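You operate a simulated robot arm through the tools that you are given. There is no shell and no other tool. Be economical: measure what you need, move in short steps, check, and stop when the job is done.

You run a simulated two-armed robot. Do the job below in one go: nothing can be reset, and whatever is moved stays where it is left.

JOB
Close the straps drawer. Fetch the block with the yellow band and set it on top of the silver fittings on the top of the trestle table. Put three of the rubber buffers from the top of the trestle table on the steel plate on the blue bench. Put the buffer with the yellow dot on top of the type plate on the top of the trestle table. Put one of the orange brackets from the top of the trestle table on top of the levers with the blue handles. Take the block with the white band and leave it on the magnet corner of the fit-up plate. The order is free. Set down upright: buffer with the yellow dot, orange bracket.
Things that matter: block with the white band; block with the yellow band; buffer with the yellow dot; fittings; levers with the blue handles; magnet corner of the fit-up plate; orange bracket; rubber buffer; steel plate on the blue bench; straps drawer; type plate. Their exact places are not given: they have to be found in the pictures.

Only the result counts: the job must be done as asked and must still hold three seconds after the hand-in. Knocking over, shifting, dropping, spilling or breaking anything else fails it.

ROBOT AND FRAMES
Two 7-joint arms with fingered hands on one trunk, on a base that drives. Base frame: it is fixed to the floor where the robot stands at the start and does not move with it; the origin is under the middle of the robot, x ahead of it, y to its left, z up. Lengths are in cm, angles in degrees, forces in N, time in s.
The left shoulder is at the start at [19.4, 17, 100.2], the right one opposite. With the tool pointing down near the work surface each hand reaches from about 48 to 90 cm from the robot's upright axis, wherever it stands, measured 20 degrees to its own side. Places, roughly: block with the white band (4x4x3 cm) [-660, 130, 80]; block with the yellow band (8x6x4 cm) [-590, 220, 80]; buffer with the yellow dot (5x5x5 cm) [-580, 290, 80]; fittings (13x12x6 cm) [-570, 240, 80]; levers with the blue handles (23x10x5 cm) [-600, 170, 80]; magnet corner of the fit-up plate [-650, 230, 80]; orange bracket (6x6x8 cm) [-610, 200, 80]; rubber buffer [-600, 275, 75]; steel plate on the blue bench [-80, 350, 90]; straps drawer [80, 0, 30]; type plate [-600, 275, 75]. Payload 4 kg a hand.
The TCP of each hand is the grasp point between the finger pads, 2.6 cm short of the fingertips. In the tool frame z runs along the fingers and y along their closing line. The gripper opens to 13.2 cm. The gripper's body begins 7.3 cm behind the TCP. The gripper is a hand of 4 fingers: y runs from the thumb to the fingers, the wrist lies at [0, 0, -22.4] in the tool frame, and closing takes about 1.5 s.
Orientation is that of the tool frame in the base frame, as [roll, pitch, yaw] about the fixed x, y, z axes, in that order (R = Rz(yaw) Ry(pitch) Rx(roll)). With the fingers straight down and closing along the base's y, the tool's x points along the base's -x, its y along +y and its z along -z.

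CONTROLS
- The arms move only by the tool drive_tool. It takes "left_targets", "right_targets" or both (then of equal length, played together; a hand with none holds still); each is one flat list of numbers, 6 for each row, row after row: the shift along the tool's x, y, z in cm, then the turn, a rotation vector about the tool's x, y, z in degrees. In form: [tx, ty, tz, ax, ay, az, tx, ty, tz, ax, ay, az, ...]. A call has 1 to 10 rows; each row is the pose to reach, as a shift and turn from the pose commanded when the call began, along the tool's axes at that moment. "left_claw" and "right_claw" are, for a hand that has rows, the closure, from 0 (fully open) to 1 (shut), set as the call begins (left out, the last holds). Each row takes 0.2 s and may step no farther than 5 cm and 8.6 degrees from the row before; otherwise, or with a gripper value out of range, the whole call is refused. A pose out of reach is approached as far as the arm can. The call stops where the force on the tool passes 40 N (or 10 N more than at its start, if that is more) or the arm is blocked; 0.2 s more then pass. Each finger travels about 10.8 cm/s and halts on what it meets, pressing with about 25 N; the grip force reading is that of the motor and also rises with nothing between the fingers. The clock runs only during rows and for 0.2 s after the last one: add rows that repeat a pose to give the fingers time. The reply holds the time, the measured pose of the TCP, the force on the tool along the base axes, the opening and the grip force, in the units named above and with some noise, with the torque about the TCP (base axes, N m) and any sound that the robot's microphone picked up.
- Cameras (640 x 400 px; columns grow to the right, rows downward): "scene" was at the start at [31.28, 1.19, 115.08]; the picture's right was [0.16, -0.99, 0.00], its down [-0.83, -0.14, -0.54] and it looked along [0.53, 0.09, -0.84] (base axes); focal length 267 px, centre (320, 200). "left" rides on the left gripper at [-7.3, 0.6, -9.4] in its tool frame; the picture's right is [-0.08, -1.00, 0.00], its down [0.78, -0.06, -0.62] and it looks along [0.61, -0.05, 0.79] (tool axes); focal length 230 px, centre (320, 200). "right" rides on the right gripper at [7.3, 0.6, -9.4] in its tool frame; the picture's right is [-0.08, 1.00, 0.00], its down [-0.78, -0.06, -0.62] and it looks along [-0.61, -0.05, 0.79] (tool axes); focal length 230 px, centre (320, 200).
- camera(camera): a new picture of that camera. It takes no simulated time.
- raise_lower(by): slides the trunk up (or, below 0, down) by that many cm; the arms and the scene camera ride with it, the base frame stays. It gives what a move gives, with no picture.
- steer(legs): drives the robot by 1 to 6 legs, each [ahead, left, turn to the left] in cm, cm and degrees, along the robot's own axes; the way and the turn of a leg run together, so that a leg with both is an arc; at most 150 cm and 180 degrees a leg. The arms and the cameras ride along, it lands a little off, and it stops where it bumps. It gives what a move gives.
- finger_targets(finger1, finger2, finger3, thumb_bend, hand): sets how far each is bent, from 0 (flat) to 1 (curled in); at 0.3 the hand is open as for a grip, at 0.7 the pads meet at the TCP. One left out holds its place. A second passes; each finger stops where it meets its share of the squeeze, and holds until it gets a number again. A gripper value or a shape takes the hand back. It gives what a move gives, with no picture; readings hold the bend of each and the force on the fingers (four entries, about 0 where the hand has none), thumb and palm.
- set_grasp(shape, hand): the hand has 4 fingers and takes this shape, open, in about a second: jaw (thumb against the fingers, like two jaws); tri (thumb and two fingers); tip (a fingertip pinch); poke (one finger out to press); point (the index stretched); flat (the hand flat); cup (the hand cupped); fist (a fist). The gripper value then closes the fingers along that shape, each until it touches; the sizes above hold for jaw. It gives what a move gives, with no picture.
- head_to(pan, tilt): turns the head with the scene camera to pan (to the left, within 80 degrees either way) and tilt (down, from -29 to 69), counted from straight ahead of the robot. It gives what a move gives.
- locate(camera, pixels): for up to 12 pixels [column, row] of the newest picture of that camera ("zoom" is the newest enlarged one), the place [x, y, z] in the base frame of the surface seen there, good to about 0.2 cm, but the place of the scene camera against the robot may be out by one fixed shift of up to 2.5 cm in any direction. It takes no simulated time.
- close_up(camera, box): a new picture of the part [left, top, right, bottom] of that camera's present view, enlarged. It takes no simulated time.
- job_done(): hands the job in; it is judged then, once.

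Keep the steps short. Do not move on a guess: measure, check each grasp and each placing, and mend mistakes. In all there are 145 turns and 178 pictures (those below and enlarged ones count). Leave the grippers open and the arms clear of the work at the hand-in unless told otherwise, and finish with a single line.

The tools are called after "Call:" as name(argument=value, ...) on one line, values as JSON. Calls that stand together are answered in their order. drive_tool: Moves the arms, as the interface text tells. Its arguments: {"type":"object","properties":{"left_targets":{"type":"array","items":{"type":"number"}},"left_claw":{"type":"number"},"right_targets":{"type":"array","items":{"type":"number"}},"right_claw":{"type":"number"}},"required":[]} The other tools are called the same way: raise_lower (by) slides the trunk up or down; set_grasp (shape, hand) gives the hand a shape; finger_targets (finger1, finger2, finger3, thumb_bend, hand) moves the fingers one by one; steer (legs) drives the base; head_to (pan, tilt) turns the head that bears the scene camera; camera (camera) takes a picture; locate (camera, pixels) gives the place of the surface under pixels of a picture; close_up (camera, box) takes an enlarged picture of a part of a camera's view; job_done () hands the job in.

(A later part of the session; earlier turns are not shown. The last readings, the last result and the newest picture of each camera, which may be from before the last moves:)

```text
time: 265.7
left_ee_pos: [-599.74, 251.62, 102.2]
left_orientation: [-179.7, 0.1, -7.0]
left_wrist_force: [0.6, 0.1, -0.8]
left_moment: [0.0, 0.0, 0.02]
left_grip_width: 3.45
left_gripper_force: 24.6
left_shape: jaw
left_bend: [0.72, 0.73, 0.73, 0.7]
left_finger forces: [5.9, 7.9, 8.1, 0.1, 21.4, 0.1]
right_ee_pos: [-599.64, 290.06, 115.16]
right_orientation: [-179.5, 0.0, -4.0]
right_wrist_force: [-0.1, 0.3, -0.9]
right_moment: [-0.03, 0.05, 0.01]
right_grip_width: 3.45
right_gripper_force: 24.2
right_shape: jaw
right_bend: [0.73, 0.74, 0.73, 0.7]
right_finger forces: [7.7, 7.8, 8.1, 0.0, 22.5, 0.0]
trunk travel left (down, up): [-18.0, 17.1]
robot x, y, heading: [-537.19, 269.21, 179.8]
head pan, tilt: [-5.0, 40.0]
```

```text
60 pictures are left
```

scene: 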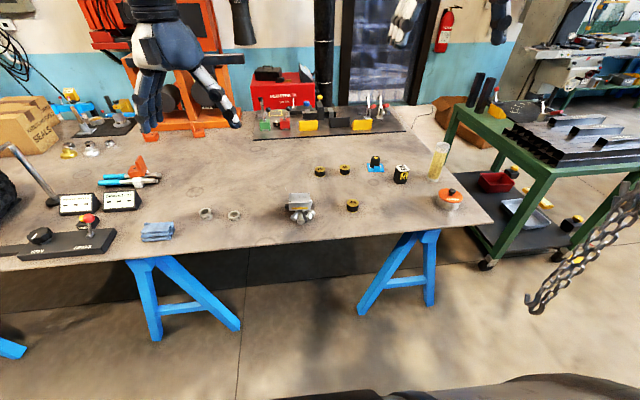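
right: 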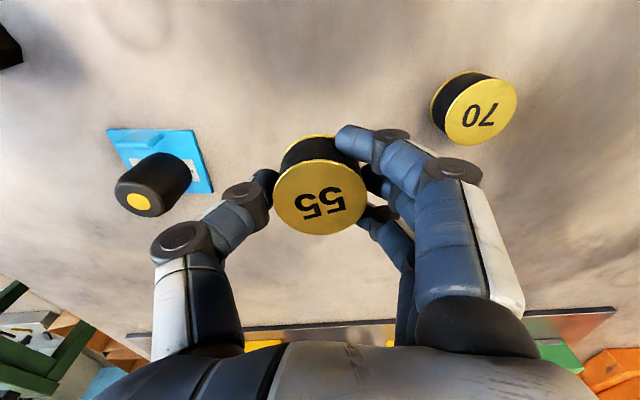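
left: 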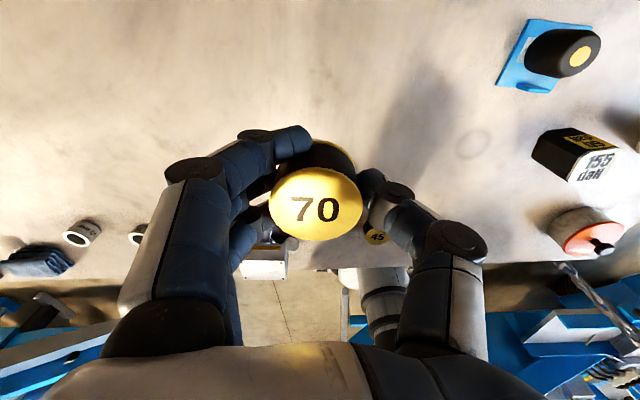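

Both buffers are held. I raise the left hand a bit more, move back out into the lane, and turn to face the aisle.

Call:
drive_tool(left_targets=[0, 0, -4, 0, 0, 0, 0, 0, -8, 0, 0, 0, 0, 0, -12, 0, 0, 0])

Call:
steer(legs=[[0, 35, 0], [-42, 22, 0], [0, 0, 90], [0, 0, 90]])

Call:
head_to(pan=0, tilt=22)

Call:
camera(camera="scene")

```text
time: 266.5
left_ee_pos: [-599.7, 251.44, 114.32]
left_orientation: [-179.7, 0.2, -7.1]
left_wrist_force: [0.7, -0.1, -0.3]
left_moment: [-0.04, 0.01, 0.0]
left_grip_width: 3.41
left_gripper_force: 25.0
left_shape: jaw
left_bend: [0.72, 0.73, 0.73, 0.7]
left_finger forces: [6.4, 8.0, 8.4, 0.0, 21.4, 0.1]
right_ee_pos: [-599.46, 290.02, 115.2]
right_orientation: [-179.6, -0.1, -3.9]
right_wrist_force: [0.8, 0.3, -0.8]
right_moment: [-0.02, 0.03, 0.03]
right_grip_width: 3.46
right_gripper_force: 25.2
right_shape: jaw
right_bend: [0.73, 0.74, 0.73, 0.7]
right_finger forces: [7.9, 7.7, 8.1, 0.0, 22.4, 0.1]
trunk travel left (down, up): [-18.0, 17.1]
robot x, y, heading: [-536.72, 269.54, 180.2]
head pan, tilt: [-5.0, 40.0]
```

```text
time: 278.7
left_ee_pos: [-432.04, 227.5, 114.23]
left_orientation: [-179.7, 0.0, 170.6]
left_wrist_force: [-0.1, 0.0, -1.6]
left_moment: [0.02, 0.01, 0.04]
left_grip_width: 3.42
left_gripper_force: 25.2
left_shape: jaw
left_bend: [0.72, 0.73, 0.73, 0.7]
left_finger forces: [6.1, 8.2, 8.4, 0.0, 21.2, 0.0]
right_ee_pos: [-433.91, 188.93, 115.04]
right_orientation: [-179.6, -0.2, 173.5]
right_wrist_force: [-0.1, 0.7, -0.7]
right_moment: [0.01, -0.02, 0.02]
right_grip_width: 3.43
right_gripper_force: 24.6
right_shape: jaw
right_bend: [0.73, 0.74, 0.73, 0.7]
right_finger forces: [5.9, 7.8, 8.1, 0.2, 22.1, 0.0]
trunk travel left (down, up): [-18.0, 17.1]
robot x, y, heading: [-495.7, 212.48, -2.4]
head pan, tilt: [-5.0, 40.0]
```

```text
time: 279.5
left_ee_pos: [-432.05, 227.48, 114.14]
left_orientation: [-179.7, 0.1, 170.5]
left_wrist_force: [-0.3, 0.2, -0.6]
left_moment: [0.02, 0.03, -0.05]
left_grip_width: 3.4
left_gripper_force: 25.0
left_shape: jaw
left_bend: [0.72, 0.73, 0.73, 0.7]
left_finger forces: [5.9, 8.1, 8.3, 0.0, 21.2, 0.0]
right_ee_pos: [-433.81, 188.94, 115.03]
right_orientation: [-179.6, -0.2, 173.5]
right_wrist_force: [-0.7, 0.1, -2.1]
right_moment: [0.02, 0.01, -0.01]
right_grip_width: 3.46
right_gripper_force: 24.8
right_shape: jaw
right_bend: [0.73, 0.74, 0.73, 0.7]
right_finger forces: [5.9, 7.7, 8.1, 0.0, 22.1, 0.0]
trunk travel left (down, up): [-18.0, 17.1]
robot x, y, heading: [-495.95, 212.2, -2.6]
head pan, tilt: [0.0, 22.0]
```

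```text
59 pictures are left
```

scene: 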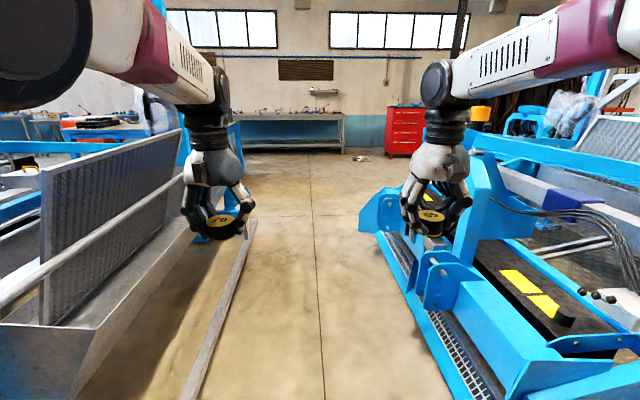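

The aisle is clear ahead. I straighten up and drive east in two steps.

Call:
steer(legs=[[0, 0, 2.6], [110, 0, 0], [100, 0, 0]])

```text
time: 290.6
left_ee_pos: [-218.06, 228.46, 114.17]
left_orientation: [-179.6, 0.2, 171.9]
left_wrist_force: [0.4, -0.9, -2.0]
left_moment: [-0.01, 0.0, 0.01]
left_grip_width: 3.41
left_gripper_force: 24.6
left_shape: jaw
left_bend: [0.72, 0.73, 0.73, 0.7]
left_finger forces: [6.1, 8.2, 8.3, 0.1, 21.2, 0.0]
right_ee_pos: [-218.98, 189.81, 115.12]
right_orientation: [-179.7, -0.2, 174.8]
right_wrist_force: [-0.2, -0.1, -1.3]
right_moment: [-0.03, 0.01, -0.01]
right_grip_width: 3.45
right_gripper_force: 24.9
right_shape: jaw
right_bend: [0.73, 0.74, 0.73, 0.7]
right_finger forces: [5.9, 7.8, 8.2, 0.2, 22.1, 0.0]
trunk travel left (down, up): [-18.0, 17.1]
robot x, y, heading: [-281.34, 211.51, -1.3]
head pan, tilt: [0.0, 22.0]
```

On track. I continue to x≈−78, then turn left to face the blue bench.

Call:
steer(legs=[[0, 0, 1.3], [110, 0, 0], [93, 0, 0], [0, 0, 90]])

Call:
head_to(pan=0, tilt=28)

Call:
camera(camera="scene")

```text
time: 304.7
left_ee_pos: [-97.68, 272.49, 114.12]
left_orientation: [-179.7, 0.1, -98.1]
left_wrist_force: [0.6, -0.2, -0.5]
left_moment: [0.02, -0.02, -0.01]
left_grip_width: 3.37
left_gripper_force: 25.5
left_shape: jaw
left_bend: [0.72, 0.73, 0.73, 0.7]
left_finger forces: [6.0, 8.1, 8.3, 0.0, 21.1, 0.1]
right_ee_pos: [-59.16, 271.89, 114.94]
right_orientation: [-179.7, -0.2, -95.1]
right_wrist_force: [-0.3, -0.3, -0.9]
right_moment: [-0.01, -0.01, -0.02]
right_grip_width: 3.42
right_gripper_force: 25.6
right_shape: jaw
right_bend: [0.73, 0.74, 0.73, 0.7]
right_finger forces: [5.2, 7.9, 8.1, 0.0, 22.0, 0.0]
trunk travel left (down, up): [-18.0, 17.1]
robot x, y, heading: [-80.63, 209.15, 88.9]
head pan, tilt: [0.0, 22.0]
```

```text
time: 305.4
left_ee_pos: [-97.85, 272.68, 114.1]
left_orientation: [-179.7, 0.0, -97.9]
left_wrist_force: [-0.3, 0.7, -1.0]
left_moment: [0.0, 0.0, -0.03]
left_grip_width: 3.4
left_gripper_force: 25.5
left_shape: jaw
left_bend: [0.72, 0.73, 0.73, 0.7]
left_finger forces: [6.0, 8.3, 8.4, 0.0, 21.1, 0.1]
right_ee_pos: [-59.14, 271.98, 115.06]
right_orientation: [-179.5, -0.3, -95.0]
right_wrist_force: [0.3, 0.2, -1.9]
right_moment: [-0.01, 0.0, 0.0]
right_grip_width: 3.43
right_gripper_force: 24.6
right_shape: jaw
right_bend: [0.73, 0.74, 0.73, 0.7]
right_finger forces: [5.2, 7.9, 8.2, 0.0, 22.0, 0.0]
trunk travel left (down, up): [-18.0, 17.1]
robot x, y, heading: [-80.59, 209.27, 88.9]
head pan, tilt: [0.0, 28.0]
```

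```text
58 pictures are left
```

scene: 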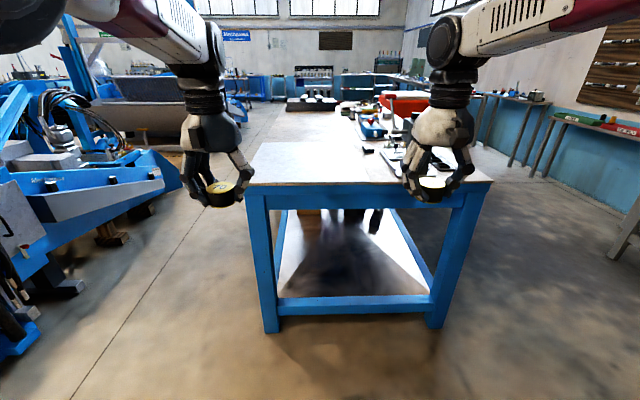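

The blue bench is ahead. I enlarge its top to find the steel plate.

Call:
close_up(camera="scene", box=[230, 80, 510, 220])

Call:
locate(camera="scene", pixels=[[270, 185], [320, 180], [260, 160], [265, 145], [350, 150], [330, 165], [390, 180], [330, 185], [370, 150], [300, 145], [485, 185], [345, 115]])

```text
2.29 times, centred on (370, 150) of scene
```

zoom: 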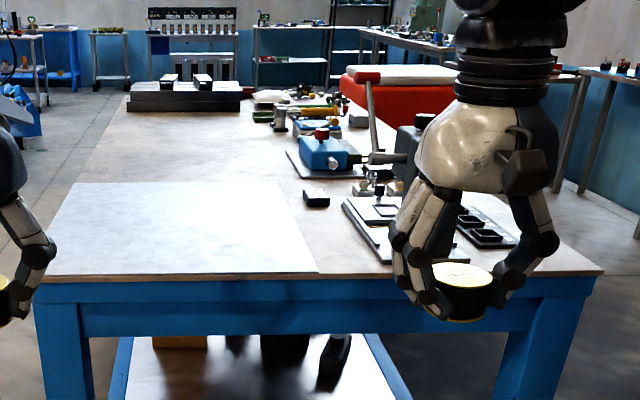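

```text
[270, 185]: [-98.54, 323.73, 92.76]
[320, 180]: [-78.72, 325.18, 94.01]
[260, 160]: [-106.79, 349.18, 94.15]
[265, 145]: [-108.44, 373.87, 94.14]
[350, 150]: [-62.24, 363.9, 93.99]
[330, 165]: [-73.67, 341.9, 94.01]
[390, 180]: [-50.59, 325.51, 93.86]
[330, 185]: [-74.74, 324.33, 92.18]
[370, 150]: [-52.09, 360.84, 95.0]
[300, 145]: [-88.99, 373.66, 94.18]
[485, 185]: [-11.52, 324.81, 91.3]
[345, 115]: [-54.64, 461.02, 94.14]
```

The steel plate is the bright sheet, x≈−106…−62, y 324…367, top z≈92. I drive up so that the hands come over it.

Call:
steer(legs=[[70, 0, 1.1]])

Call:
head_to(pan=0, tilt=48)

Call:
camera(camera="scene")

Call:
camera(camera="left")

Call:
camera(camera="right")

```text
time: 309.1
left_ee_pos: [-99.33, 340.36, 114.18]
left_orientation: [-179.6, 0.1, -96.3]
left_wrist_force: [0.8, 0.1, -1.2]
left_moment: [0.01, 0.0, 0.01]
left_grip_width: 3.38
left_gripper_force: 25.3
left_shape: jaw
left_bend: [0.72, 0.73, 0.73, 0.7]
left_finger forces: [5.9, 8.1, 8.3, 0.0, 21.1, 0.0]
right_ee_pos: [-60.73, 340.94, 115.12]
right_orientation: [-179.6, -0.2, -93.2]
right_wrist_force: [-0.7, 0.2, -1.0]
right_moment: [-0.02, -0.01, 0.01]
right_grip_width: 3.42
right_gripper_force: 25.1
right_shape: jaw
right_bend: [0.73, 0.74, 0.73, 0.7]
right_finger forces: [5.4, 8.0, 8.2, 0.0, 22.0, 0.0]
trunk travel left (down, up): [-18.0, 17.1]
robot x, y, heading: [-80.53, 277.46, 90.8]
head pan, tilt: [0.0, 28.0]
```

```text
time: 310.0
left_ee_pos: [-99.33, 340.45, 114.28]
left_orientation: [-179.7, 0.1, -96.3]
left_wrist_force: [-0.3, -0.6, -0.7]
left_moment: [0.02, 0.02, 0.02]
left_grip_width: 3.38
left_gripper_force: 24.6
left_shape: jaw
left_bend: [0.72, 0.73, 0.73, 0.7]
left_finger forces: [6.1, 8.2, 8.3, 0.1, 21.1, 0.0]
right_ee_pos: [-60.66, 340.84, 115.11]
right_orientation: [-179.6, -0.2, -93.3]
right_wrist_force: [0.3, -1.2, -0.9]
right_moment: [0.01, 0.0, 0.03]
right_grip_width: 3.46
right_gripper_force: 25.3
right_shape: jaw
right_bend: [0.73, 0.74, 0.73, 0.7]
right_finger forces: [5.3, 7.9, 8.3, 0.1, 22.1, 0.1]
trunk travel left (down, up): [-18.0, 17.1]
robot x, y, heading: [-80.33, 277.48, 90.5]
head pan, tilt: [0.0, 48.0]
```

```text
56 pictures are left
```

scene: 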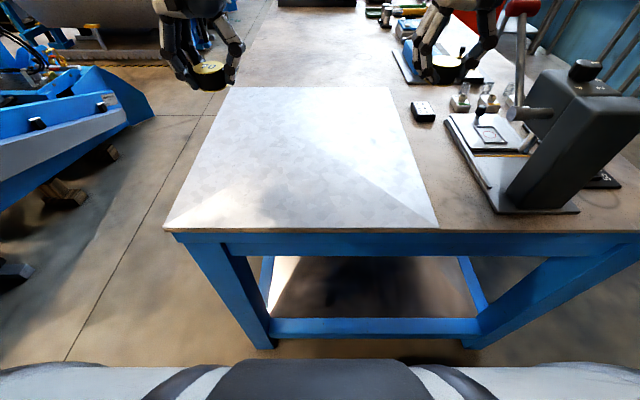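

```text
55 pictures are left
```

left: 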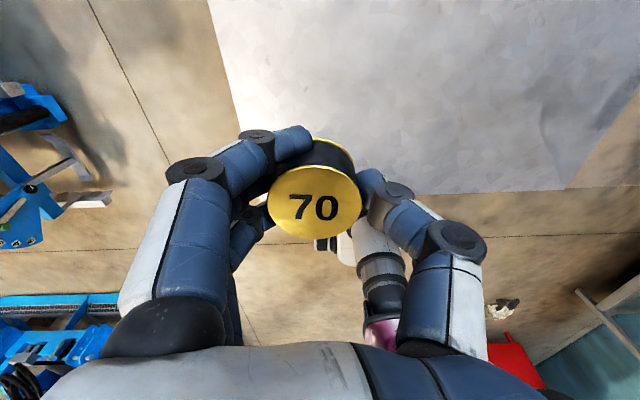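

```text
54 pictures are left
```

right: 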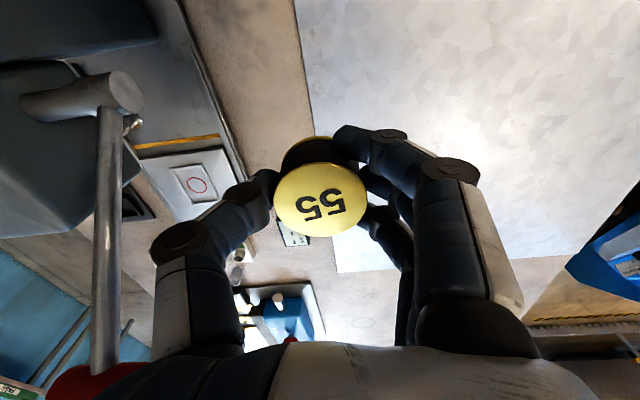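

Both hands are near the plate. I measure the plate edges, and the press lever near the right hand.

Call:
locate(camera="right", pixels=[[300, 40], [320, 150], [340, 265], [450, 200], [550, 250], [400, 50], [105, 130], [110, 250], [130, 95]])

Call:
locate(camera="left", pixels=[[225, 50], [380, 170], [500, 190], [565, 185], [400, 100], [245, 110]])

```text
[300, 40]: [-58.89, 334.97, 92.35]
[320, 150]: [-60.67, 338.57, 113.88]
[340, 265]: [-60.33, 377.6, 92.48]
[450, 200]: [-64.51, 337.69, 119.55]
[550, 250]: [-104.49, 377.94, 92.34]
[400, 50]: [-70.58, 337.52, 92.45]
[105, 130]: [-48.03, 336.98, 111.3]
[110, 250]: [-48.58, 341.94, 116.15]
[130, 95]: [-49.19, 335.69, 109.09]
```

```text
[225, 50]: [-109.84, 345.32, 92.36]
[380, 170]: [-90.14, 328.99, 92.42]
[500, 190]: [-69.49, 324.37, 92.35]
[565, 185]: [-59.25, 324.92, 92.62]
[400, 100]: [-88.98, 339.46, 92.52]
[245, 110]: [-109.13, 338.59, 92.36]
```

The plate is x −110…−59.5, y 324…378, z 92.4. I move the hands to (−97, 343) and (−76, 343) and lower towards the plate.

Call:
drive_tool(left_targets=[-0.7, -0.5, 0, 0, 0, 0, -1.4, -1, 0, 0, 0, 0, -2, -1.5, 0, 0, 0, 0, -2.7, -2, 0, 0, 0, 0, -2.7, -2, 4.3, 0, 0, 0, -2.7, -2, 8.6, 0, 0, 0, -2.7, -2, 13, 0, 0, 0, -2.7, -2, 17, 0, 0, 0, -2.7, -2, 18, 0, 0, 0, -2.7, -2, 18, 0, 0, 0], right_targets=[-0.3, 4, 0, 0, 0, 0, -0.6, 8, 0, 0, 0, 0, -0.9, 12, 0, 0, 0, 0, -1.1, 15.4, 0, 0, 0, 0, -1.1, 15.4, 4.5, 0, 0, 0, -1.1, 15.4, 9, 0, 0, 0, -1.1, 15.4, 13.5, 0, 0, 0, -1.1, 15.4, 17.5, 0, 0, 0, -1.1, 15.4, 18.7, 0, 0, 0, -1.1, 15.4, 18.7, 0, 0, 0])

Call:
camera(camera="scene")

```text
time: 312.2
left_ee_pos: [-96.96, 342.72, 96.1]
left_orientation: [-179.7, 0.1, -96.3]
left_wrist_force: [-0.3, -0.1, -1.8]
left_moment: [-0.01, 0.0, -0.02]
left_grip_width: 3.37
left_gripper_force: 24.9
left_shape: jaw
left_bend: [0.72, 0.73, 0.73, 0.7]
left_finger forces: [6.7, 8.4, 8.8, 0.1, 21.0, 0.0]
right_ee_pos: [-75.8, 342.71, 96.03]
right_orientation: [-179.6, -0.1, -93.3]
right_wrist_force: [-0.2, 0.6, -1.7]
right_moment: [0.0, 0.0, -0.02]
right_grip_width: 3.4
right_gripper_force: 25.3
right_shape: jaw
right_bend: [0.73, 0.74, 0.73, 0.7]
right_finger forces: [5.9, 8.2, 8.7, 0.1, 22.0, 0.0]
trunk travel left (down, up): [-18.0, 17.1]
robot x, y, heading: [-80.4, 277.46, 90.5]
head pan, tilt: [0.0, 48.0]
```

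```text
53 pictures are left
```

scene: 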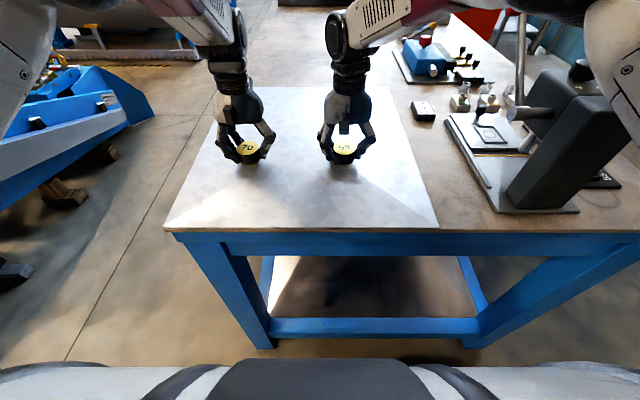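

Both are just above the plate. I lower to contact.

Call:
drive_tool(left_targets=[0, 0, 0.4, 0, 0, 0, 0, 0, 0.7, 0, 0, 0], right_targets=[0, 0, 0.3, 0, 0, 0, 0, 0, 0.5, 0, 0, 0])

```text
time: 312.8
left_ee_pos: [-96.9, 342.86, 95.4]
left_orientation: [-179.7, 0.2, -96.4]
left_wrist_force: [-0.6, 0.8, -1.4]
left_moment: [0.02, -0.01, 0.01]
left_grip_width: 3.38
left_gripper_force: 25.2
left_shape: jaw
left_bend: [0.72, 0.73, 0.73, 0.7]
left_finger forces: [6.7, 8.3, 8.8, 0.1, 21.0, 0.0]
right_ee_pos: [-75.81, 342.72, 95.61]
right_orientation: [-179.6, -0.2, -93.3]
right_wrist_force: [0.3, -0.6, -1.3]
right_moment: [-0.04, -0.01, 0.02]
right_grip_width: 3.41
right_gripper_force: 25.0
right_shape: jaw
right_bend: [0.73, 0.74, 0.73, 0.7]
right_finger forces: [5.8, 8.2, 8.8, 0.0, 21.9, 0.0]
trunk travel left (down, up): [-18.0, 17.1]
robot x, y, heading: [-80.48, 277.5, 90.8]
head pan, tilt: [0.0, 48.0]
```

Call:
drive_tool(left_targets=[0, 0, 0.25, 0, 0, 0, 0, 0, 0.3, 0, 0, 0], right_targets=[0, 0, 0.25, 0, 0, 0, 0, 0, 0.3, 0, 0, 0])

```text
time: 313.4
left_ee_pos: [-96.94, 342.82, 95.4]
left_orientation: [-179.6, 0.2, -96.3]
left_wrist_force: [-0.9, 0.4, 4.9]
left_moment: [-0.05, 0.12, 0.02]
left_grip_width: 3.39
left_gripper_force: 24.9
left_shape: jaw
left_bend: [0.72, 0.74, 0.73, 0.7]
left_finger forces: [7.1, 8.4, 9.8, 0.0, 21.7, 0.0]
right_ee_pos: [-75.81, 342.71, 95.45]
right_orientation: [-179.6, -0.1, -93.3]
right_wrist_force: [-0.4, 0.0, -1.3]
right_moment: [-0.01, -0.02, 0.0]
right_grip_width: 3.42
right_gripper_force: 25.2
right_shape: jaw
right_bend: [0.73, 0.74, 0.73, 0.7]
right_finger forces: [5.9, 8.2, 8.7, 0.0, 21.9, 0.0]
trunk travel left (down, up): [-18.0, 17.1]
robot x, y, heading: [-80.63, 277.64, 90.5]
head pan, tilt: [0.0, 48.0]
```

The left one touches. I lower the right one slightly more, then open both and lift off.

Call:
drive_tool(right_targets=[0, 0, 0.15, 0, 0, 0, 0, 0, 0.3, 0, 0, 0])

Call:
drive_tool(left_targets=[0, 0, 0, 0, 0, 0, 0, 0, 0, 0, 0, 0, 0, 0, 0, 0, 0, 0, 0, 0, -3, 0, 0, 0, 0, 0, -7, 0, 0, 0, 0, 0, -11.5, 0, 0, 0, 0, 0, -16, 0, 0, 0, 0, 0, -20, 0, 0, 0], right_targets=[0, 0, 0, 0, 0, 0, 0, 0, 0, 0, 0, 0, 0, 0, 0, 0, 0, 0, 0, 0, -3, 0, 0, 0, 0, 0, -7, 0, 0, 0, 0, 0, -11.5, 0, 0, 0, 0, 0, -16, 0, 0, 0, 0, 0, -20, 0, 0, 0], left_claw=0.45, right_claw=0.45)

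Call:
camera(camera="scene")

```text
time: 314.0
left_ee_pos: [-96.97, 342.89, 95.26]
left_orientation: [-179.7, 0.2, -96.3]
left_wrist_force: [-0.6, 2.2, 1.7]
left_moment: [0.02, 0.04, -0.04]
left_grip_width: 3.39
left_gripper_force: 25.5
left_shape: jaw
left_bend: [0.72, 0.74, 0.73, 0.7]
left_finger forces: [8.2, 8.5, 9.2, 0.0, 21.4, 0.0]
right_ee_pos: [-75.81, 342.76, 95.36]
right_orientation: [-179.7, 0.0, -93.3]
right_wrist_force: [-0.1, -2.7, 9.9]
right_moment: [-0.01, 0.09, 0.04]
right_grip_width: 3.43
right_gripper_force: 24.7
right_shape: jaw
right_bend: [0.73, 0.74, 0.73, 0.7]
right_finger forces: [7.1, 8.7, 9.7, 0.1, 24.1, 0.0]
trunk travel left (down, up): [-18.0, 17.1]
robot x, y, heading: [-80.42, 277.73, 90.8]
head pan, tilt: [0.0, 48.0]
```

```text
time: 315.8
left_ee_pos: [-97.34, 342.96, 115.1]
left_orientation: [-179.7, 0.1, -96.3]
left_wrist_force: [1.3, 0.2, 0.8]
left_moment: [0.01, 0.02, 0.0]
left_grip_width: 7.2
left_gripper_force: 0.0
left_shape: jaw
left_bend: [0.72, 0.72, 0.72, 0.7]
left_finger forces: [0.0, 0.1, 0.0, 0.1, 0.0, 0.1]
right_ee_pos: [-75.63, 342.75, 115.4]
right_orientation: [-179.7, -0.3, -93.3]
right_wrist_force: [-0.6, -1.2, -0.8]
right_moment: [0.0, -0.04, 0.0]
right_grip_width: 7.18
right_gripper_force: 0.0
right_shape: jaw
right_bend: [0.72, 0.72, 0.72, 0.7]
right_finger forces: [0.0, 0.1, 0.0, 0.0, 0.0, 0.0]
trunk travel left (down, up): [-18.0, 17.1]
robot x, y, heading: [-80.58, 277.34, 90.6]
head pan, tilt: [0.0, 48.0]
```

```text
52 pictures are left
```

scene: 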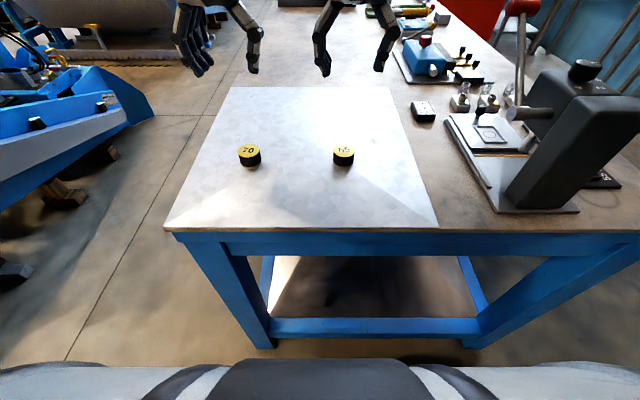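

Two buffers stand on the plate. I go back for the third: reverse, turn left and drive down the aisle.

Call:
steer(legs=[[-66, 0, 0], [0, 0, 89.4], [110, 0, 0], [95, 0, 0]])

```text
time: 333.1
left_ee_pos: [-351.43, 205.55, 115.06]
left_orientation: [-179.7, 0.2, -9.2]
left_wrist_force: [0.2, 0.6, -0.6]
left_moment: [0.01, 0.02, -0.04]
left_grip_width: 7.2
left_gripper_force: 0.0
left_shape: jaw
left_bend: [0.72, 0.72, 0.72, 0.7]
left_finger forces: [0.0, 0.0, 0.1, 0.0, 0.0, 0.1]
right_ee_pos: [-350.24, 227.44, 115.27]
right_orientation: [-179.5, -0.1, -6.1]
right_wrist_force: [0.6, -0.2, 0.3]
right_moment: [0.03, -0.02, 0.03]
right_grip_width: 7.2
right_gripper_force: 0.0
right_shape: jaw
right_bend: [0.72, 0.72, 0.72, 0.7]
right_finger forces: [0.1, 0.0, 0.0, 0.0, 0.0, 0.1]
trunk travel left (down, up): [-18.0, 17.1]
robot x, y, heading: [-285.19, 219.29, 177.6]
head pan, tilt: [0.0, 48.0]
```

I correct the drift and go on to the table, then shift right.

Call:
steer(legs=[[0, 7, 2.4], [110, 0, 0], [92, 0, 0], [0, -40, 0]])

Call:
head_to(pan=0, tilt=45)

Call:
camera(camera="scene")

```text
time: 345.9
left_ee_pos: [-553.85, 239.28, 115.07]
left_orientation: [-179.6, 0.1, -6.6]
left_wrist_force: [-0.3, 0.6, 0.0]
left_moment: [0.01, 0.04, 0.02]
left_grip_width: 7.18
left_gripper_force: 0.0
left_shape: jaw
left_bend: [0.72, 0.72, 0.72, 0.7]
left_finger forces: [0.0, 0.0, 0.1, 0.1, 0.0, 0.1]
right_ee_pos: [-553.78, 261.0, 115.21]
right_orientation: [-179.6, -0.3, -3.4]
right_wrist_force: [0.3, 0.4, -0.8]
right_moment: [-0.02, -0.01, 0.01]
right_grip_width: 7.18
right_gripper_force: 0.0
right_shape: jaw
right_bend: [0.72, 0.72, 0.72, 0.7]
right_finger forces: [0.0, 0.0, 0.0, 0.0, 0.0, 0.0]
trunk travel left (down, up): [-18.0, 17.1]
robot x, y, heading: [-488.26, 255.79, -179.4]
head pan, tilt: [0.0, 48.0]
```

```text
time: 346.6
left_ee_pos: [-553.78, 239.2, 114.87]
left_orientation: [-179.7, 0.0, -6.6]
left_wrist_force: [-0.5, 0.4, -0.9]
left_moment: [0.0, 0.01, 0.02]
left_grip_width: 7.18
left_gripper_force: 0.0
left_shape: jaw
left_bend: [0.72, 0.72, 0.72, 0.7]
left_finger forces: [0.1, 0.1, 0.0, 0.0, 0.0, 0.0]
right_ee_pos: [-553.83, 260.86, 115.19]
right_orientation: [-179.5, 0.0, -3.5]
right_wrist_force: [0.4, 0.5, -0.7]
right_moment: [-0.04, 0.0, 0.01]
right_grip_width: 7.18
right_gripper_force: 0.0
right_shape: jaw
right_bend: [0.72, 0.72, 0.72, 0.7]
right_finger forces: [0.1, 0.0, 0.1, 0.0, 0.0, 0.0]
trunk travel left (down, up): [-18.0, 17.1]
robot x, y, heading: [-488.15, 255.59, -179.5]
head pan, tilt: [0.0, 45.0]
```

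```text
51 pictures are left
```

scene: 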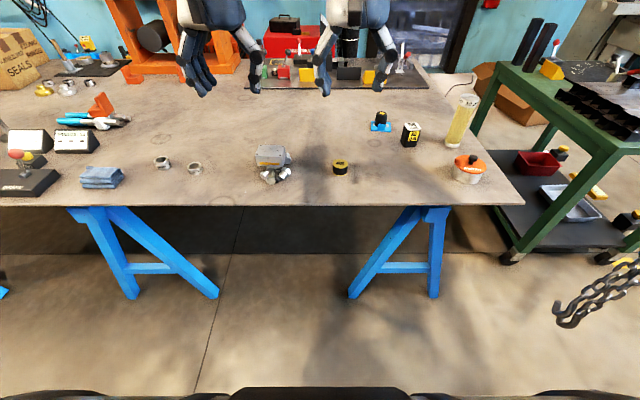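

The "45" is at (340,167). I drive 19 cm ahead and measure it with the right camera.

Call:
steer(legs=[[19, 0, -0.5]])

Call:
drive_tool(right_targets=[0, 0, 4.5, 0, 0, 0, 0, 0, 9, 0, 0, 0, 0, 0, 13.5, 0, 0, 0, 0, 0, 18, 0, 0, 0])

Call:
camera(camera="right")

Call:
locate(camera="right", pixels=[[320, 110], [320, 125], [320, 140], [300, 125], [340, 125], [320, 95]])

```text
time: 348.1
left_ee_pos: [-572.83, 239.69, 114.94]
left_orientation: [-179.7, 0.0, -7.1]
left_wrist_force: [0.0, 0.0, -0.3]
left_moment: [0.03, -0.02, 0.01]
left_grip_width: 7.2
left_gripper_force: 0.1
left_shape: jaw
left_bend: [0.72, 0.72, 0.72, 0.7]
left_finger forces: [0.0, 0.0, 0.0, 0.0, 0.0, 0.1]
right_ee_pos: [-572.33, 261.43, 115.38]
right_orientation: [-179.6, 0.0, -4.0]
right_wrist_force: [-0.5, 0.6, -0.1]
right_moment: [-0.03, 0.0, -0.01]
right_grip_width: 7.18
right_gripper_force: 0.0
right_shape: jaw
right_bend: [0.72, 0.72, 0.72, 0.7]
right_finger forces: [0.1, 0.0, 0.0, 0.0, 0.0, 0.1]
trunk travel left (down, up): [-18.0, 17.1]
robot x, y, heading: [-507.49, 255.7, 179.8]
head pan, tilt: [0.0, 45.0]
```

```text
time: 349.1
left_ee_pos: [-572.73, 239.71, 114.96]
left_orientation: [-179.7, 0.1, -7.0]
left_wrist_force: [-0.4, 0.9, -1.0]
left_moment: [0.01, 0.02, -0.03]
left_grip_width: 7.19
left_gripper_force: 0.1
left_shape: jaw
left_bend: [0.72, 0.72, 0.72, 0.7]
left_finger forces: [0.1, 0.0, 0.1, 0.0, 0.1, 0.0]
right_ee_pos: [-572.72, 261.37, 96.91]
right_orientation: [-179.6, -0.2, -4.0]
right_wrist_force: [-0.2, 0.5, 0.4]
right_moment: [-0.02, -0.01, -0.01]
right_grip_width: 7.2
right_gripper_force: 0.1
right_shape: jaw
right_bend: [0.72, 0.72, 0.72, 0.7]
right_finger forces: [0.0, 0.1, 0.1, 0.0, 0.1, 0.0]
trunk travel left (down, up): [-18.0, 17.1]
robot x, y, heading: [-507.08, 255.31, 179.9]
head pan, tilt: [0.0, 45.0]
```

```text
50 pictures are left
```

right: 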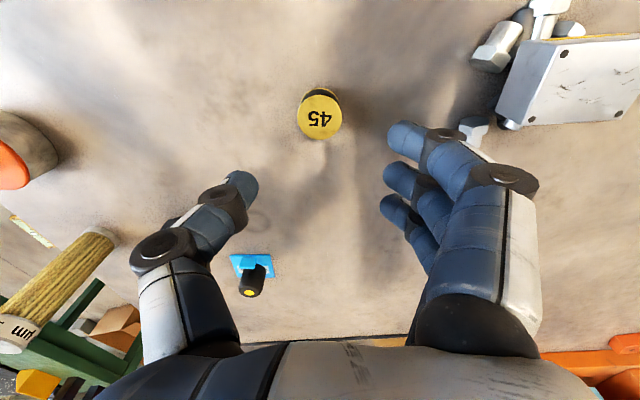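

```text
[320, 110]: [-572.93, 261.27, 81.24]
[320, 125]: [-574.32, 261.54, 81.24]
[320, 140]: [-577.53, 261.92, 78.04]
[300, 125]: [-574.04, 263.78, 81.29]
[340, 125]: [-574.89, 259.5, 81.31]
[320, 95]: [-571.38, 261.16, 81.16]
```

Its centre is at (−573.5, 261.4). I descend, grip and lift.

Call:
drive_tool(right_targets=[-0.4, 0, 4.5, 0, 0, 0, -0.8, 0, 9, 0, 0, 0, -0.8, 0, 13, 0, 0, 0, -0.8, 0, 15.8, 0, 0, 0, -0.8, 0, 15.8, 0, 0, 0])

Call:
drive_tool(right_targets=[0, 0, 0, 0, 0, 0, 0, 0, 0, 0, 0, 0, 0, 0, 0, 0, 0, 0, 0, 0, 0, 0, 0, 0, 0, 0, 0, 0, 0, 0, 0, 0, -4.5, 0, 0, 0, 0, 0, -9, 0, 0, 0, 0, 0, -13.5, 0, 0, 0, 0, 0, -18, 0, 0, 0, 0, 0, -22, 0, 0, 0], right_claw=1)

Call:
drive_tool(right_targets=[0, 0, -4.5, 0, 0, 0, 0, 0, -9, 0, 0, 0, 0, 0, -12, 0, 0, 0])

Call:
camera(camera="right")

```text
time: 350.3
left_ee_pos: [-572.66, 239.68, 114.95]
left_orientation: [-179.7, 0.2, -7.0]
left_wrist_force: [-1.0, -1.0, -1.1]
left_moment: [0.0, -0.02, -0.04]
left_grip_width: 7.2
left_gripper_force: 0.0
left_shape: jaw
left_bend: [0.72, 0.72, 0.72, 0.7]
left_finger forces: [0.0, 0.0, 0.1, 0.1, 0.0, 0.0]
right_ee_pos: [-573.04, 261.75, 81.34]
right_orientation: [-179.6, -0.1, -3.9]
right_wrist_force: [1.0, -0.6, 0.3]
right_moment: [0.06, 0.0, -0.02]
right_grip_width: 7.18
right_gripper_force: 0.1
right_shape: jaw
right_bend: [0.72, 0.72, 0.72, 0.7]
right_finger forces: [0.1, 0.0, 0.0, 0.1, 0.0, 0.0]
trunk travel left (down, up): [-18.0, 17.1]
robot x, y, heading: [-507.03, 255.98, 180.1]
head pan, tilt: [0.0, 45.0]
```

```text
time: 352.5
left_ee_pos: [-572.62, 239.73, 115.1]
left_orientation: [-179.8, 0.2, -7.0]
left_wrist_force: [0.2, 0.0, 0.0]
left_moment: [-0.02, 0.01, 0.02]
left_grip_width: 7.18
left_gripper_force: 0.1
left_shape: jaw
left_bend: [0.72, 0.72, 0.72, 0.7]
left_finger forces: [0.0, 0.0, 0.1, 0.1, 0.0, 0.0]
right_ee_pos: [-573.2, 261.36, 103.65]
right_orientation: [-179.6, -0.3, -4.1]
right_wrist_force: [0.1, -0.2, -1.0]
right_moment: [0.02, -0.04, -0.04]
right_grip_width: 2.95
right_gripper_force: 25.7
right_shape: jaw
right_bend: [0.69, 0.73, 0.73, 0.7]
right_finger forces: [1.2, 10.0, 10.3, 0.0, 20.8, 0.1]
trunk travel left (down, up): [-18.0, 17.1]
robot x, y, heading: [-507.31, 255.75, 179.7]
head pan, tilt: [0.0, 45.0]
```

```text
time: 353.3
left_ee_pos: [-572.76, 239.68, 115.03]
left_orientation: [-179.7, 0.1, -7.0]
left_wrist_force: [0.3, 0.5, -0.5]
left_moment: [0.0, -0.01, -0.01]
left_grip_width: 7.2
left_gripper_force: 0.1
left_shape: jaw
left_bend: [0.72, 0.72, 0.72, 0.7]
left_finger forces: [0.0, 0.0, 0.0, 0.1, 0.1, 0.0]
right_ee_pos: [-573.02, 261.39, 115.52]
right_orientation: [-179.6, -0.2, -4.0]
right_wrist_force: [-0.1, 0.4, -1.1]
right_moment: [0.01, 0.03, 0.0]
right_grip_width: 2.93
right_gripper_force: 24.9
right_shape: jaw
right_bend: [0.69, 0.73, 0.73, 0.7]
right_finger forces: [1.0, 10.1, 10.2, 0.0, 20.9, 0.0]
trunk travel left (down, up): [-18.0, 17.1]
robot x, y, heading: [-507.02, 255.66, 180.1]
head pan, tilt: [0.0, 45.0]
```

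```text
49 pictures are left
```

right: 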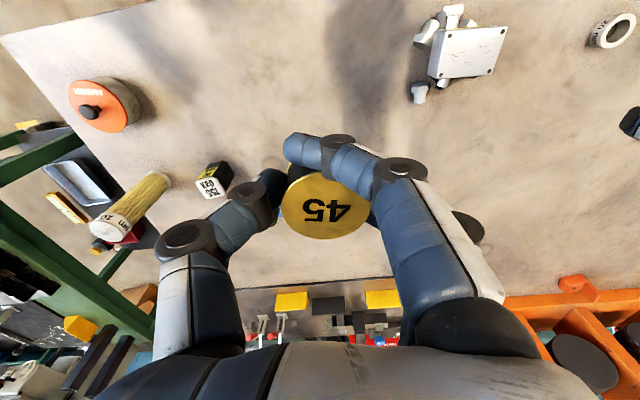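

The third buffer is held. I return via the aisle.

Call:
steer(legs=[[-10, 43, 0], [0, 0, 90], [0, 0, 90], [110, 0, 0]])

```text
time: 368.9
left_ee_pos: [-323.2, 237.5, 114.93]
left_orientation: [-179.7, 0.1, 175.5]
left_wrist_force: [0.0, -0.8, 0.1]
left_moment: [0.0, 0.01, 0.01]
left_grip_width: 7.19
left_gripper_force: 0.1
left_shape: jaw
left_bend: [0.72, 0.72, 0.72, 0.7]
left_finger forces: [0.1, 0.1, 0.0, 0.0, 0.0, 0.0]
right_ee_pos: [-321.71, 216.05, 115.52]
right_orientation: [-179.5, -0.2, 178.7]
right_wrist_force: [0.0, 0.7, -0.8]
right_moment: [0.0, 0.04, -0.03]
right_grip_width: 2.88
right_gripper_force: 25.2
right_shape: jaw
right_bend: [0.7, 0.73, 0.73, 0.7]
right_finger forces: [0.1, 9.8, 11.6, 0.0, 20.6, 0.0]
trunk travel left (down, up): [-18.0, 17.1]
robot x, y, heading: [-387.73, 218.63, 2.6]
head pan, tilt: [0.0, 45.0]
```

I correct the drift and continue to the bench.

Call:
steer(legs=[[0, -7, -2.6], [110, 0, 0], [95, 0, 0], [98, 0, 0]])

Call:
steer(legs=[[0, 0, 90]])

Call:
camera(camera="right")

```text
time: 384.3
left_ee_pos: [-24.39, 240.48, 114.95]
left_orientation: [-179.8, 0.1, 176.2]
left_wrist_force: [-1.2, -0.5, 0.6]
left_moment: [-0.01, -0.01, -0.01]
left_grip_width: 7.2
left_gripper_force: 0.0
left_shape: jaw
left_bend: [0.72, 0.72, 0.72, 0.7]
left_finger forces: [0.1, 0.1, 0.0, 0.1, 0.0, 0.0]
right_ee_pos: [-22.91, 219.0, 115.4]
right_orientation: [-179.5, -0.2, 178.9]
right_wrist_force: [0.3, -0.2, -1.5]
right_moment: [0.0, -0.02, -0.05]
right_grip_width: 2.89
right_gripper_force: 25.6
right_shape: jaw
right_bend: [0.7, 0.73, 0.73, 0.7]
right_finger forces: [0.1, 9.9, 11.6, 0.1, 20.6, 0.0]
trunk travel left (down, up): [-18.0, 17.1]
robot x, y, heading: [-88.93, 220.97, 3.0]
head pan, tilt: [0.0, 45.0]
```

```text
time: 388.6
left_ee_pos: [-112.47, 284.24, 114.97]
left_orientation: [-179.7, 0.0, -90.3]
left_wrist_force: [-1.2, 0.3, 0.3]
left_moment: [-0.03, -0.02, 0.01]
left_grip_width: 7.19
left_gripper_force: 0.0
left_shape: jaw
left_bend: [0.72, 0.72, 0.72, 0.7]
left_finger forces: [0.1, 0.0, 0.0, 0.0, 0.1, 0.1]
right_ee_pos: [-91.1, 287.12, 115.37]
right_orientation: [-179.7, -0.2, -87.1]
right_wrist_force: [-0.2, 0.5, -1.4]
right_moment: [-0.06, 0.02, -0.02]
right_grip_width: 2.87
right_gripper_force: 25.1
right_shape: jaw
right_bend: [0.7, 0.73, 0.73, 0.71]
right_finger forces: [0.1, 8.9, 12.3, 0.0, 20.3, 0.0]
trunk travel left (down, up): [-18.0, 17.1]
robot x, y, heading: [-88.83, 221.46, 97.0]
head pan, tilt: [0.0, 45.0]
```

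```text
48 pictures are left
```

right: 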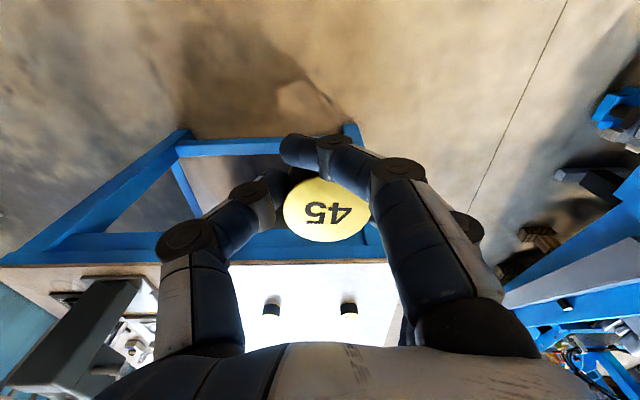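

The third one will go in front between the other two, at (−86.5, 334). I straighten up and drive in.

Call:
steer(legs=[[0, 3, -7], [47, 0, 0]])

Call:
camera(camera="scene")

Call:
camera(camera="right")

```text
time: 392.0
left_ee_pos: [-106.72, 333.9, 115.07]
left_orientation: [-179.7, 0.2, -97.6]
left_wrist_force: [-0.3, -1.3, -0.1]
left_moment: [-0.03, 0.02, -0.01]
left_grip_width: 7.2
left_gripper_force: 0.2
left_shape: jaw
left_bend: [0.72, 0.72, 0.72, 0.7]
left_finger forces: [0.0, 0.0, 0.0, 0.1, 0.0, 0.0]
right_ee_pos: [-85.04, 334.05, 115.45]
right_orientation: [-179.6, -0.1, -94.5]
right_wrist_force: [0.3, -0.4, -1.2]
right_moment: [-0.01, -0.03, 0.02]
right_grip_width: 2.84
right_gripper_force: 25.1
right_shape: jaw
right_bend: [0.7, 0.73, 0.73, 0.71]
right_finger forces: [0.0, 9.0, 12.3, 0.0, 20.4, 0.1]
trunk travel left (down, up): [-18.0, 17.1]
robot x, y, heading: [-91.33, 268.12, 89.4]
head pan, tilt: [0.0, 45.0]
```

```text
47 pictures are left
```

scene: 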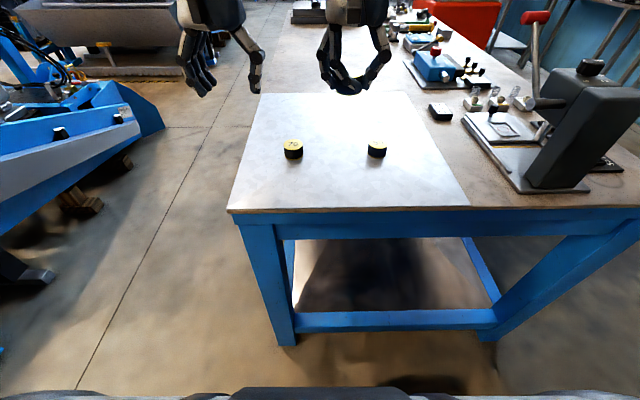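

```text
46 pictures are left
```

right: 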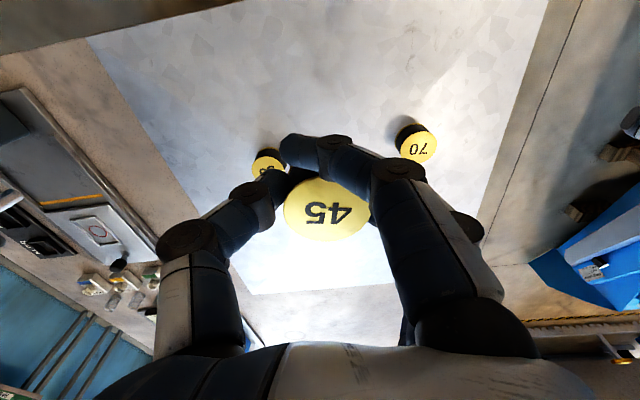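

I lower the buffer to just above the plate.

Call:
drive_tool(right_targets=[0.6, 1.5, 0, 0, 0, 0, 0.6, 1.5, 4.5, 0, 0, 0, 0.6, 1.5, 9, 0, 0, 0, 0.6, 1.5, 13.5, 0, 0, 0, 0.6, 1.5, 18, 0, 0, 0, 0.6, 1.5, 19.4, 0, 0, 0, 0.6, 1.5, 19.4, 0, 0, 0])

Call:
drive_tool(right_targets=[0, 0, 0.2, 0, 0, 0, 0, 0, 0.4, 0, 0, 0])

Call:
camera(camera="right")

```text
time: 393.6
left_ee_pos: [-106.62, 333.87, 115.06]
left_orientation: [-179.8, 0.1, -97.7]
left_wrist_force: [-0.1, -0.9, 0.0]
left_moment: [-0.06, 0.0, 0.01]
left_grip_width: 7.22
left_gripper_force: 0.1
left_shape: jaw
left_bend: [0.72, 0.72, 0.72, 0.7]
left_finger forces: [0.0, 0.0, 0.0, 0.0, 0.0, 0.0]
right_ee_pos: [-86.58, 333.58, 96.36]
right_orientation: [-179.6, -0.1, -94.5]
right_wrist_force: [-0.8, -0.3, -0.6]
right_moment: [-0.04, 0.03, -0.01]
right_grip_width: 2.82
right_gripper_force: 24.8
right_shape: jaw
right_bend: [0.7, 0.73, 0.73, 0.71]
right_finger forces: [0.0, 8.8, 12.4, 0.1, 20.2, 0.1]
trunk travel left (down, up): [-18.0, 17.1]
robot x, y, heading: [-91.32, 268.53, 89.3]
head pan, tilt: [0.0, 45.0]
```

```text
time: 394.2
left_ee_pos: [-106.75, 333.79, 115.02]
left_orientation: [-179.7, 0.2, -97.6]
left_wrist_force: [-0.4, -0.2, -0.3]
left_moment: [-0.02, -0.02, -0.01]
left_grip_width: 7.18
left_gripper_force: 0.1
left_shape: jaw
left_bend: [0.72, 0.72, 0.72, 0.7]
left_finger forces: [0.0, 0.1, 0.1, 0.0, 0.1, 0.0]
right_ee_pos: [-86.78, 333.55, 95.82]
right_orientation: [-179.6, -0.1, -94.4]
right_wrist_force: [0.4, 0.7, -0.3]
right_moment: [0.02, 0.02, -0.01]
right_grip_width: 2.85
right_gripper_force: 25.0
right_shape: jaw
right_bend: [0.7, 0.73, 0.73, 0.71]
right_finger forces: [0.1, 8.9, 12.4, 0.0, 20.5, 0.0]
trunk travel left (down, up): [-18.0, 17.1]
robot x, y, heading: [-91.03, 268.38, 89.2]
head pan, tilt: [0.0, 45.0]
```

```text
45 pictures are left
```

right: 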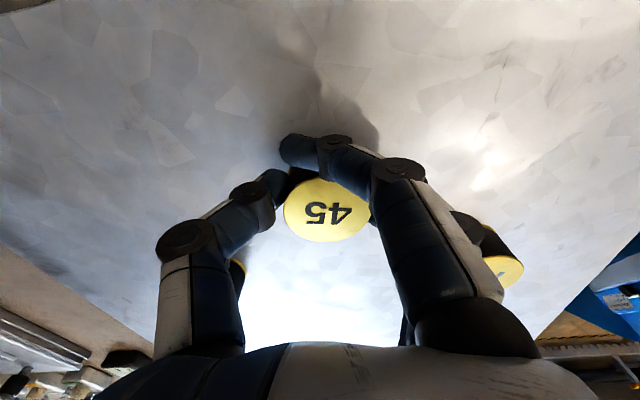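

I lower a touch further until contact.

Call:
drive_tool(right_targets=[0, 0, 0.2, 0, 0, 0, 0, 0, 0.4, 0, 0, 0])

```text
time: 394.8
left_ee_pos: [-106.68, 333.79, 115.1]
left_orientation: [-179.8, 0.4, -97.6]
left_wrist_force: [0.4, 0.5, 0.6]
left_moment: [-0.02, -0.01, 0.01]
left_grip_width: 7.17
left_gripper_force: 0.1
left_shape: jaw
left_bend: [0.72, 0.72, 0.72, 0.7]
left_finger forces: [0.1, 0.0, 0.0, 0.0, 0.1, 0.1]
right_ee_pos: [-86.53, 333.55, 95.66]
right_orientation: [-179.8, 0.1, -94.5]
right_wrist_force: [-2.3, -1.0, 12.0]
right_moment: [0.16, 0.37, 0.06]
right_grip_width: 2.88
right_gripper_force: 24.9
right_shape: jaw
right_bend: [0.7, 0.73, 0.73, 0.71]
right_finger forces: [0.0, 10.8, 13.2, 0.1, 21.7, 0.0]
trunk travel left (down, up): [-18.0, 17.1]
robot x, y, heading: [-91.73, 268.12, 89.3]
head pan, tilt: [0.0, 45.0]
```

Contact (12 N). I ease off, open and lift.

Call:
drive_tool(right_targets=[0, 0, -0.2, 0, 0, 0, 0, 0, -0.2, 0, 0, 0, 0, 0, -0.2, 0, 0, 0, 0, 0, -3, 0, 0, 0, 0, 0, -7, 0, 0, 0, 0, 0, -11.5, 0, 0, 0, 0, 0, -16, 0, 0, 0, 0, 0, -20, 0, 0, 0], right_claw=0.5)

Call:
camera(camera="scene")

Call:
camera(camera="right")

```text
time: 396.6
left_ee_pos: [-106.77, 333.8, 114.95]
left_orientation: [-179.7, 0.3, -97.6]
left_wrist_force: [-0.1, 0.0, -0.2]
left_moment: [-0.01, 0.0, 0.03]
left_grip_width: 7.18
left_gripper_force: 0.2
left_shape: jaw
left_bend: [0.72, 0.72, 0.72, 0.7]
left_finger forces: [0.1, 0.0, 0.1, 0.1, 0.0, 0.1]
right_ee_pos: [-86.81, 333.46, 115.22]
right_orientation: [-179.5, -0.2, -94.5]
right_wrist_force: [0.3, -0.6, -0.2]
right_moment: [0.01, -0.05, -0.02]
right_grip_width: 6.53
right_gripper_force: 0.0
right_shape: jaw
right_bend: [0.73, 0.73, 0.73, 0.7]
right_finger forces: [0.0, 0.1, 0.0, 0.1, 0.0, 0.0]
trunk travel left (down, up): [-18.0, 17.1]
robot x, y, heading: [-91.12, 268.15, 89.2]
head pan, tilt: [0.0, 45.0]
```

```text
44 pictures are left
```

scene: 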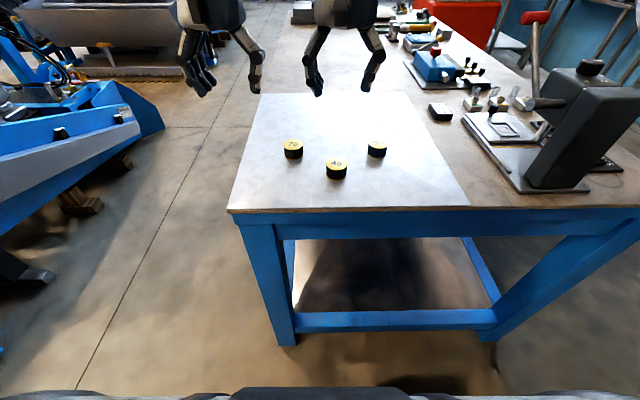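

```text
43 pictures are left
```

right: 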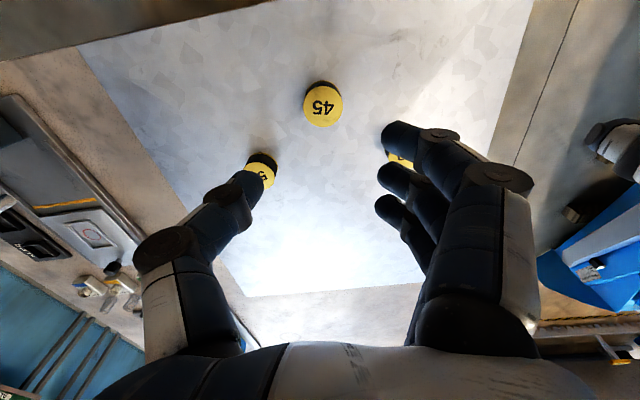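

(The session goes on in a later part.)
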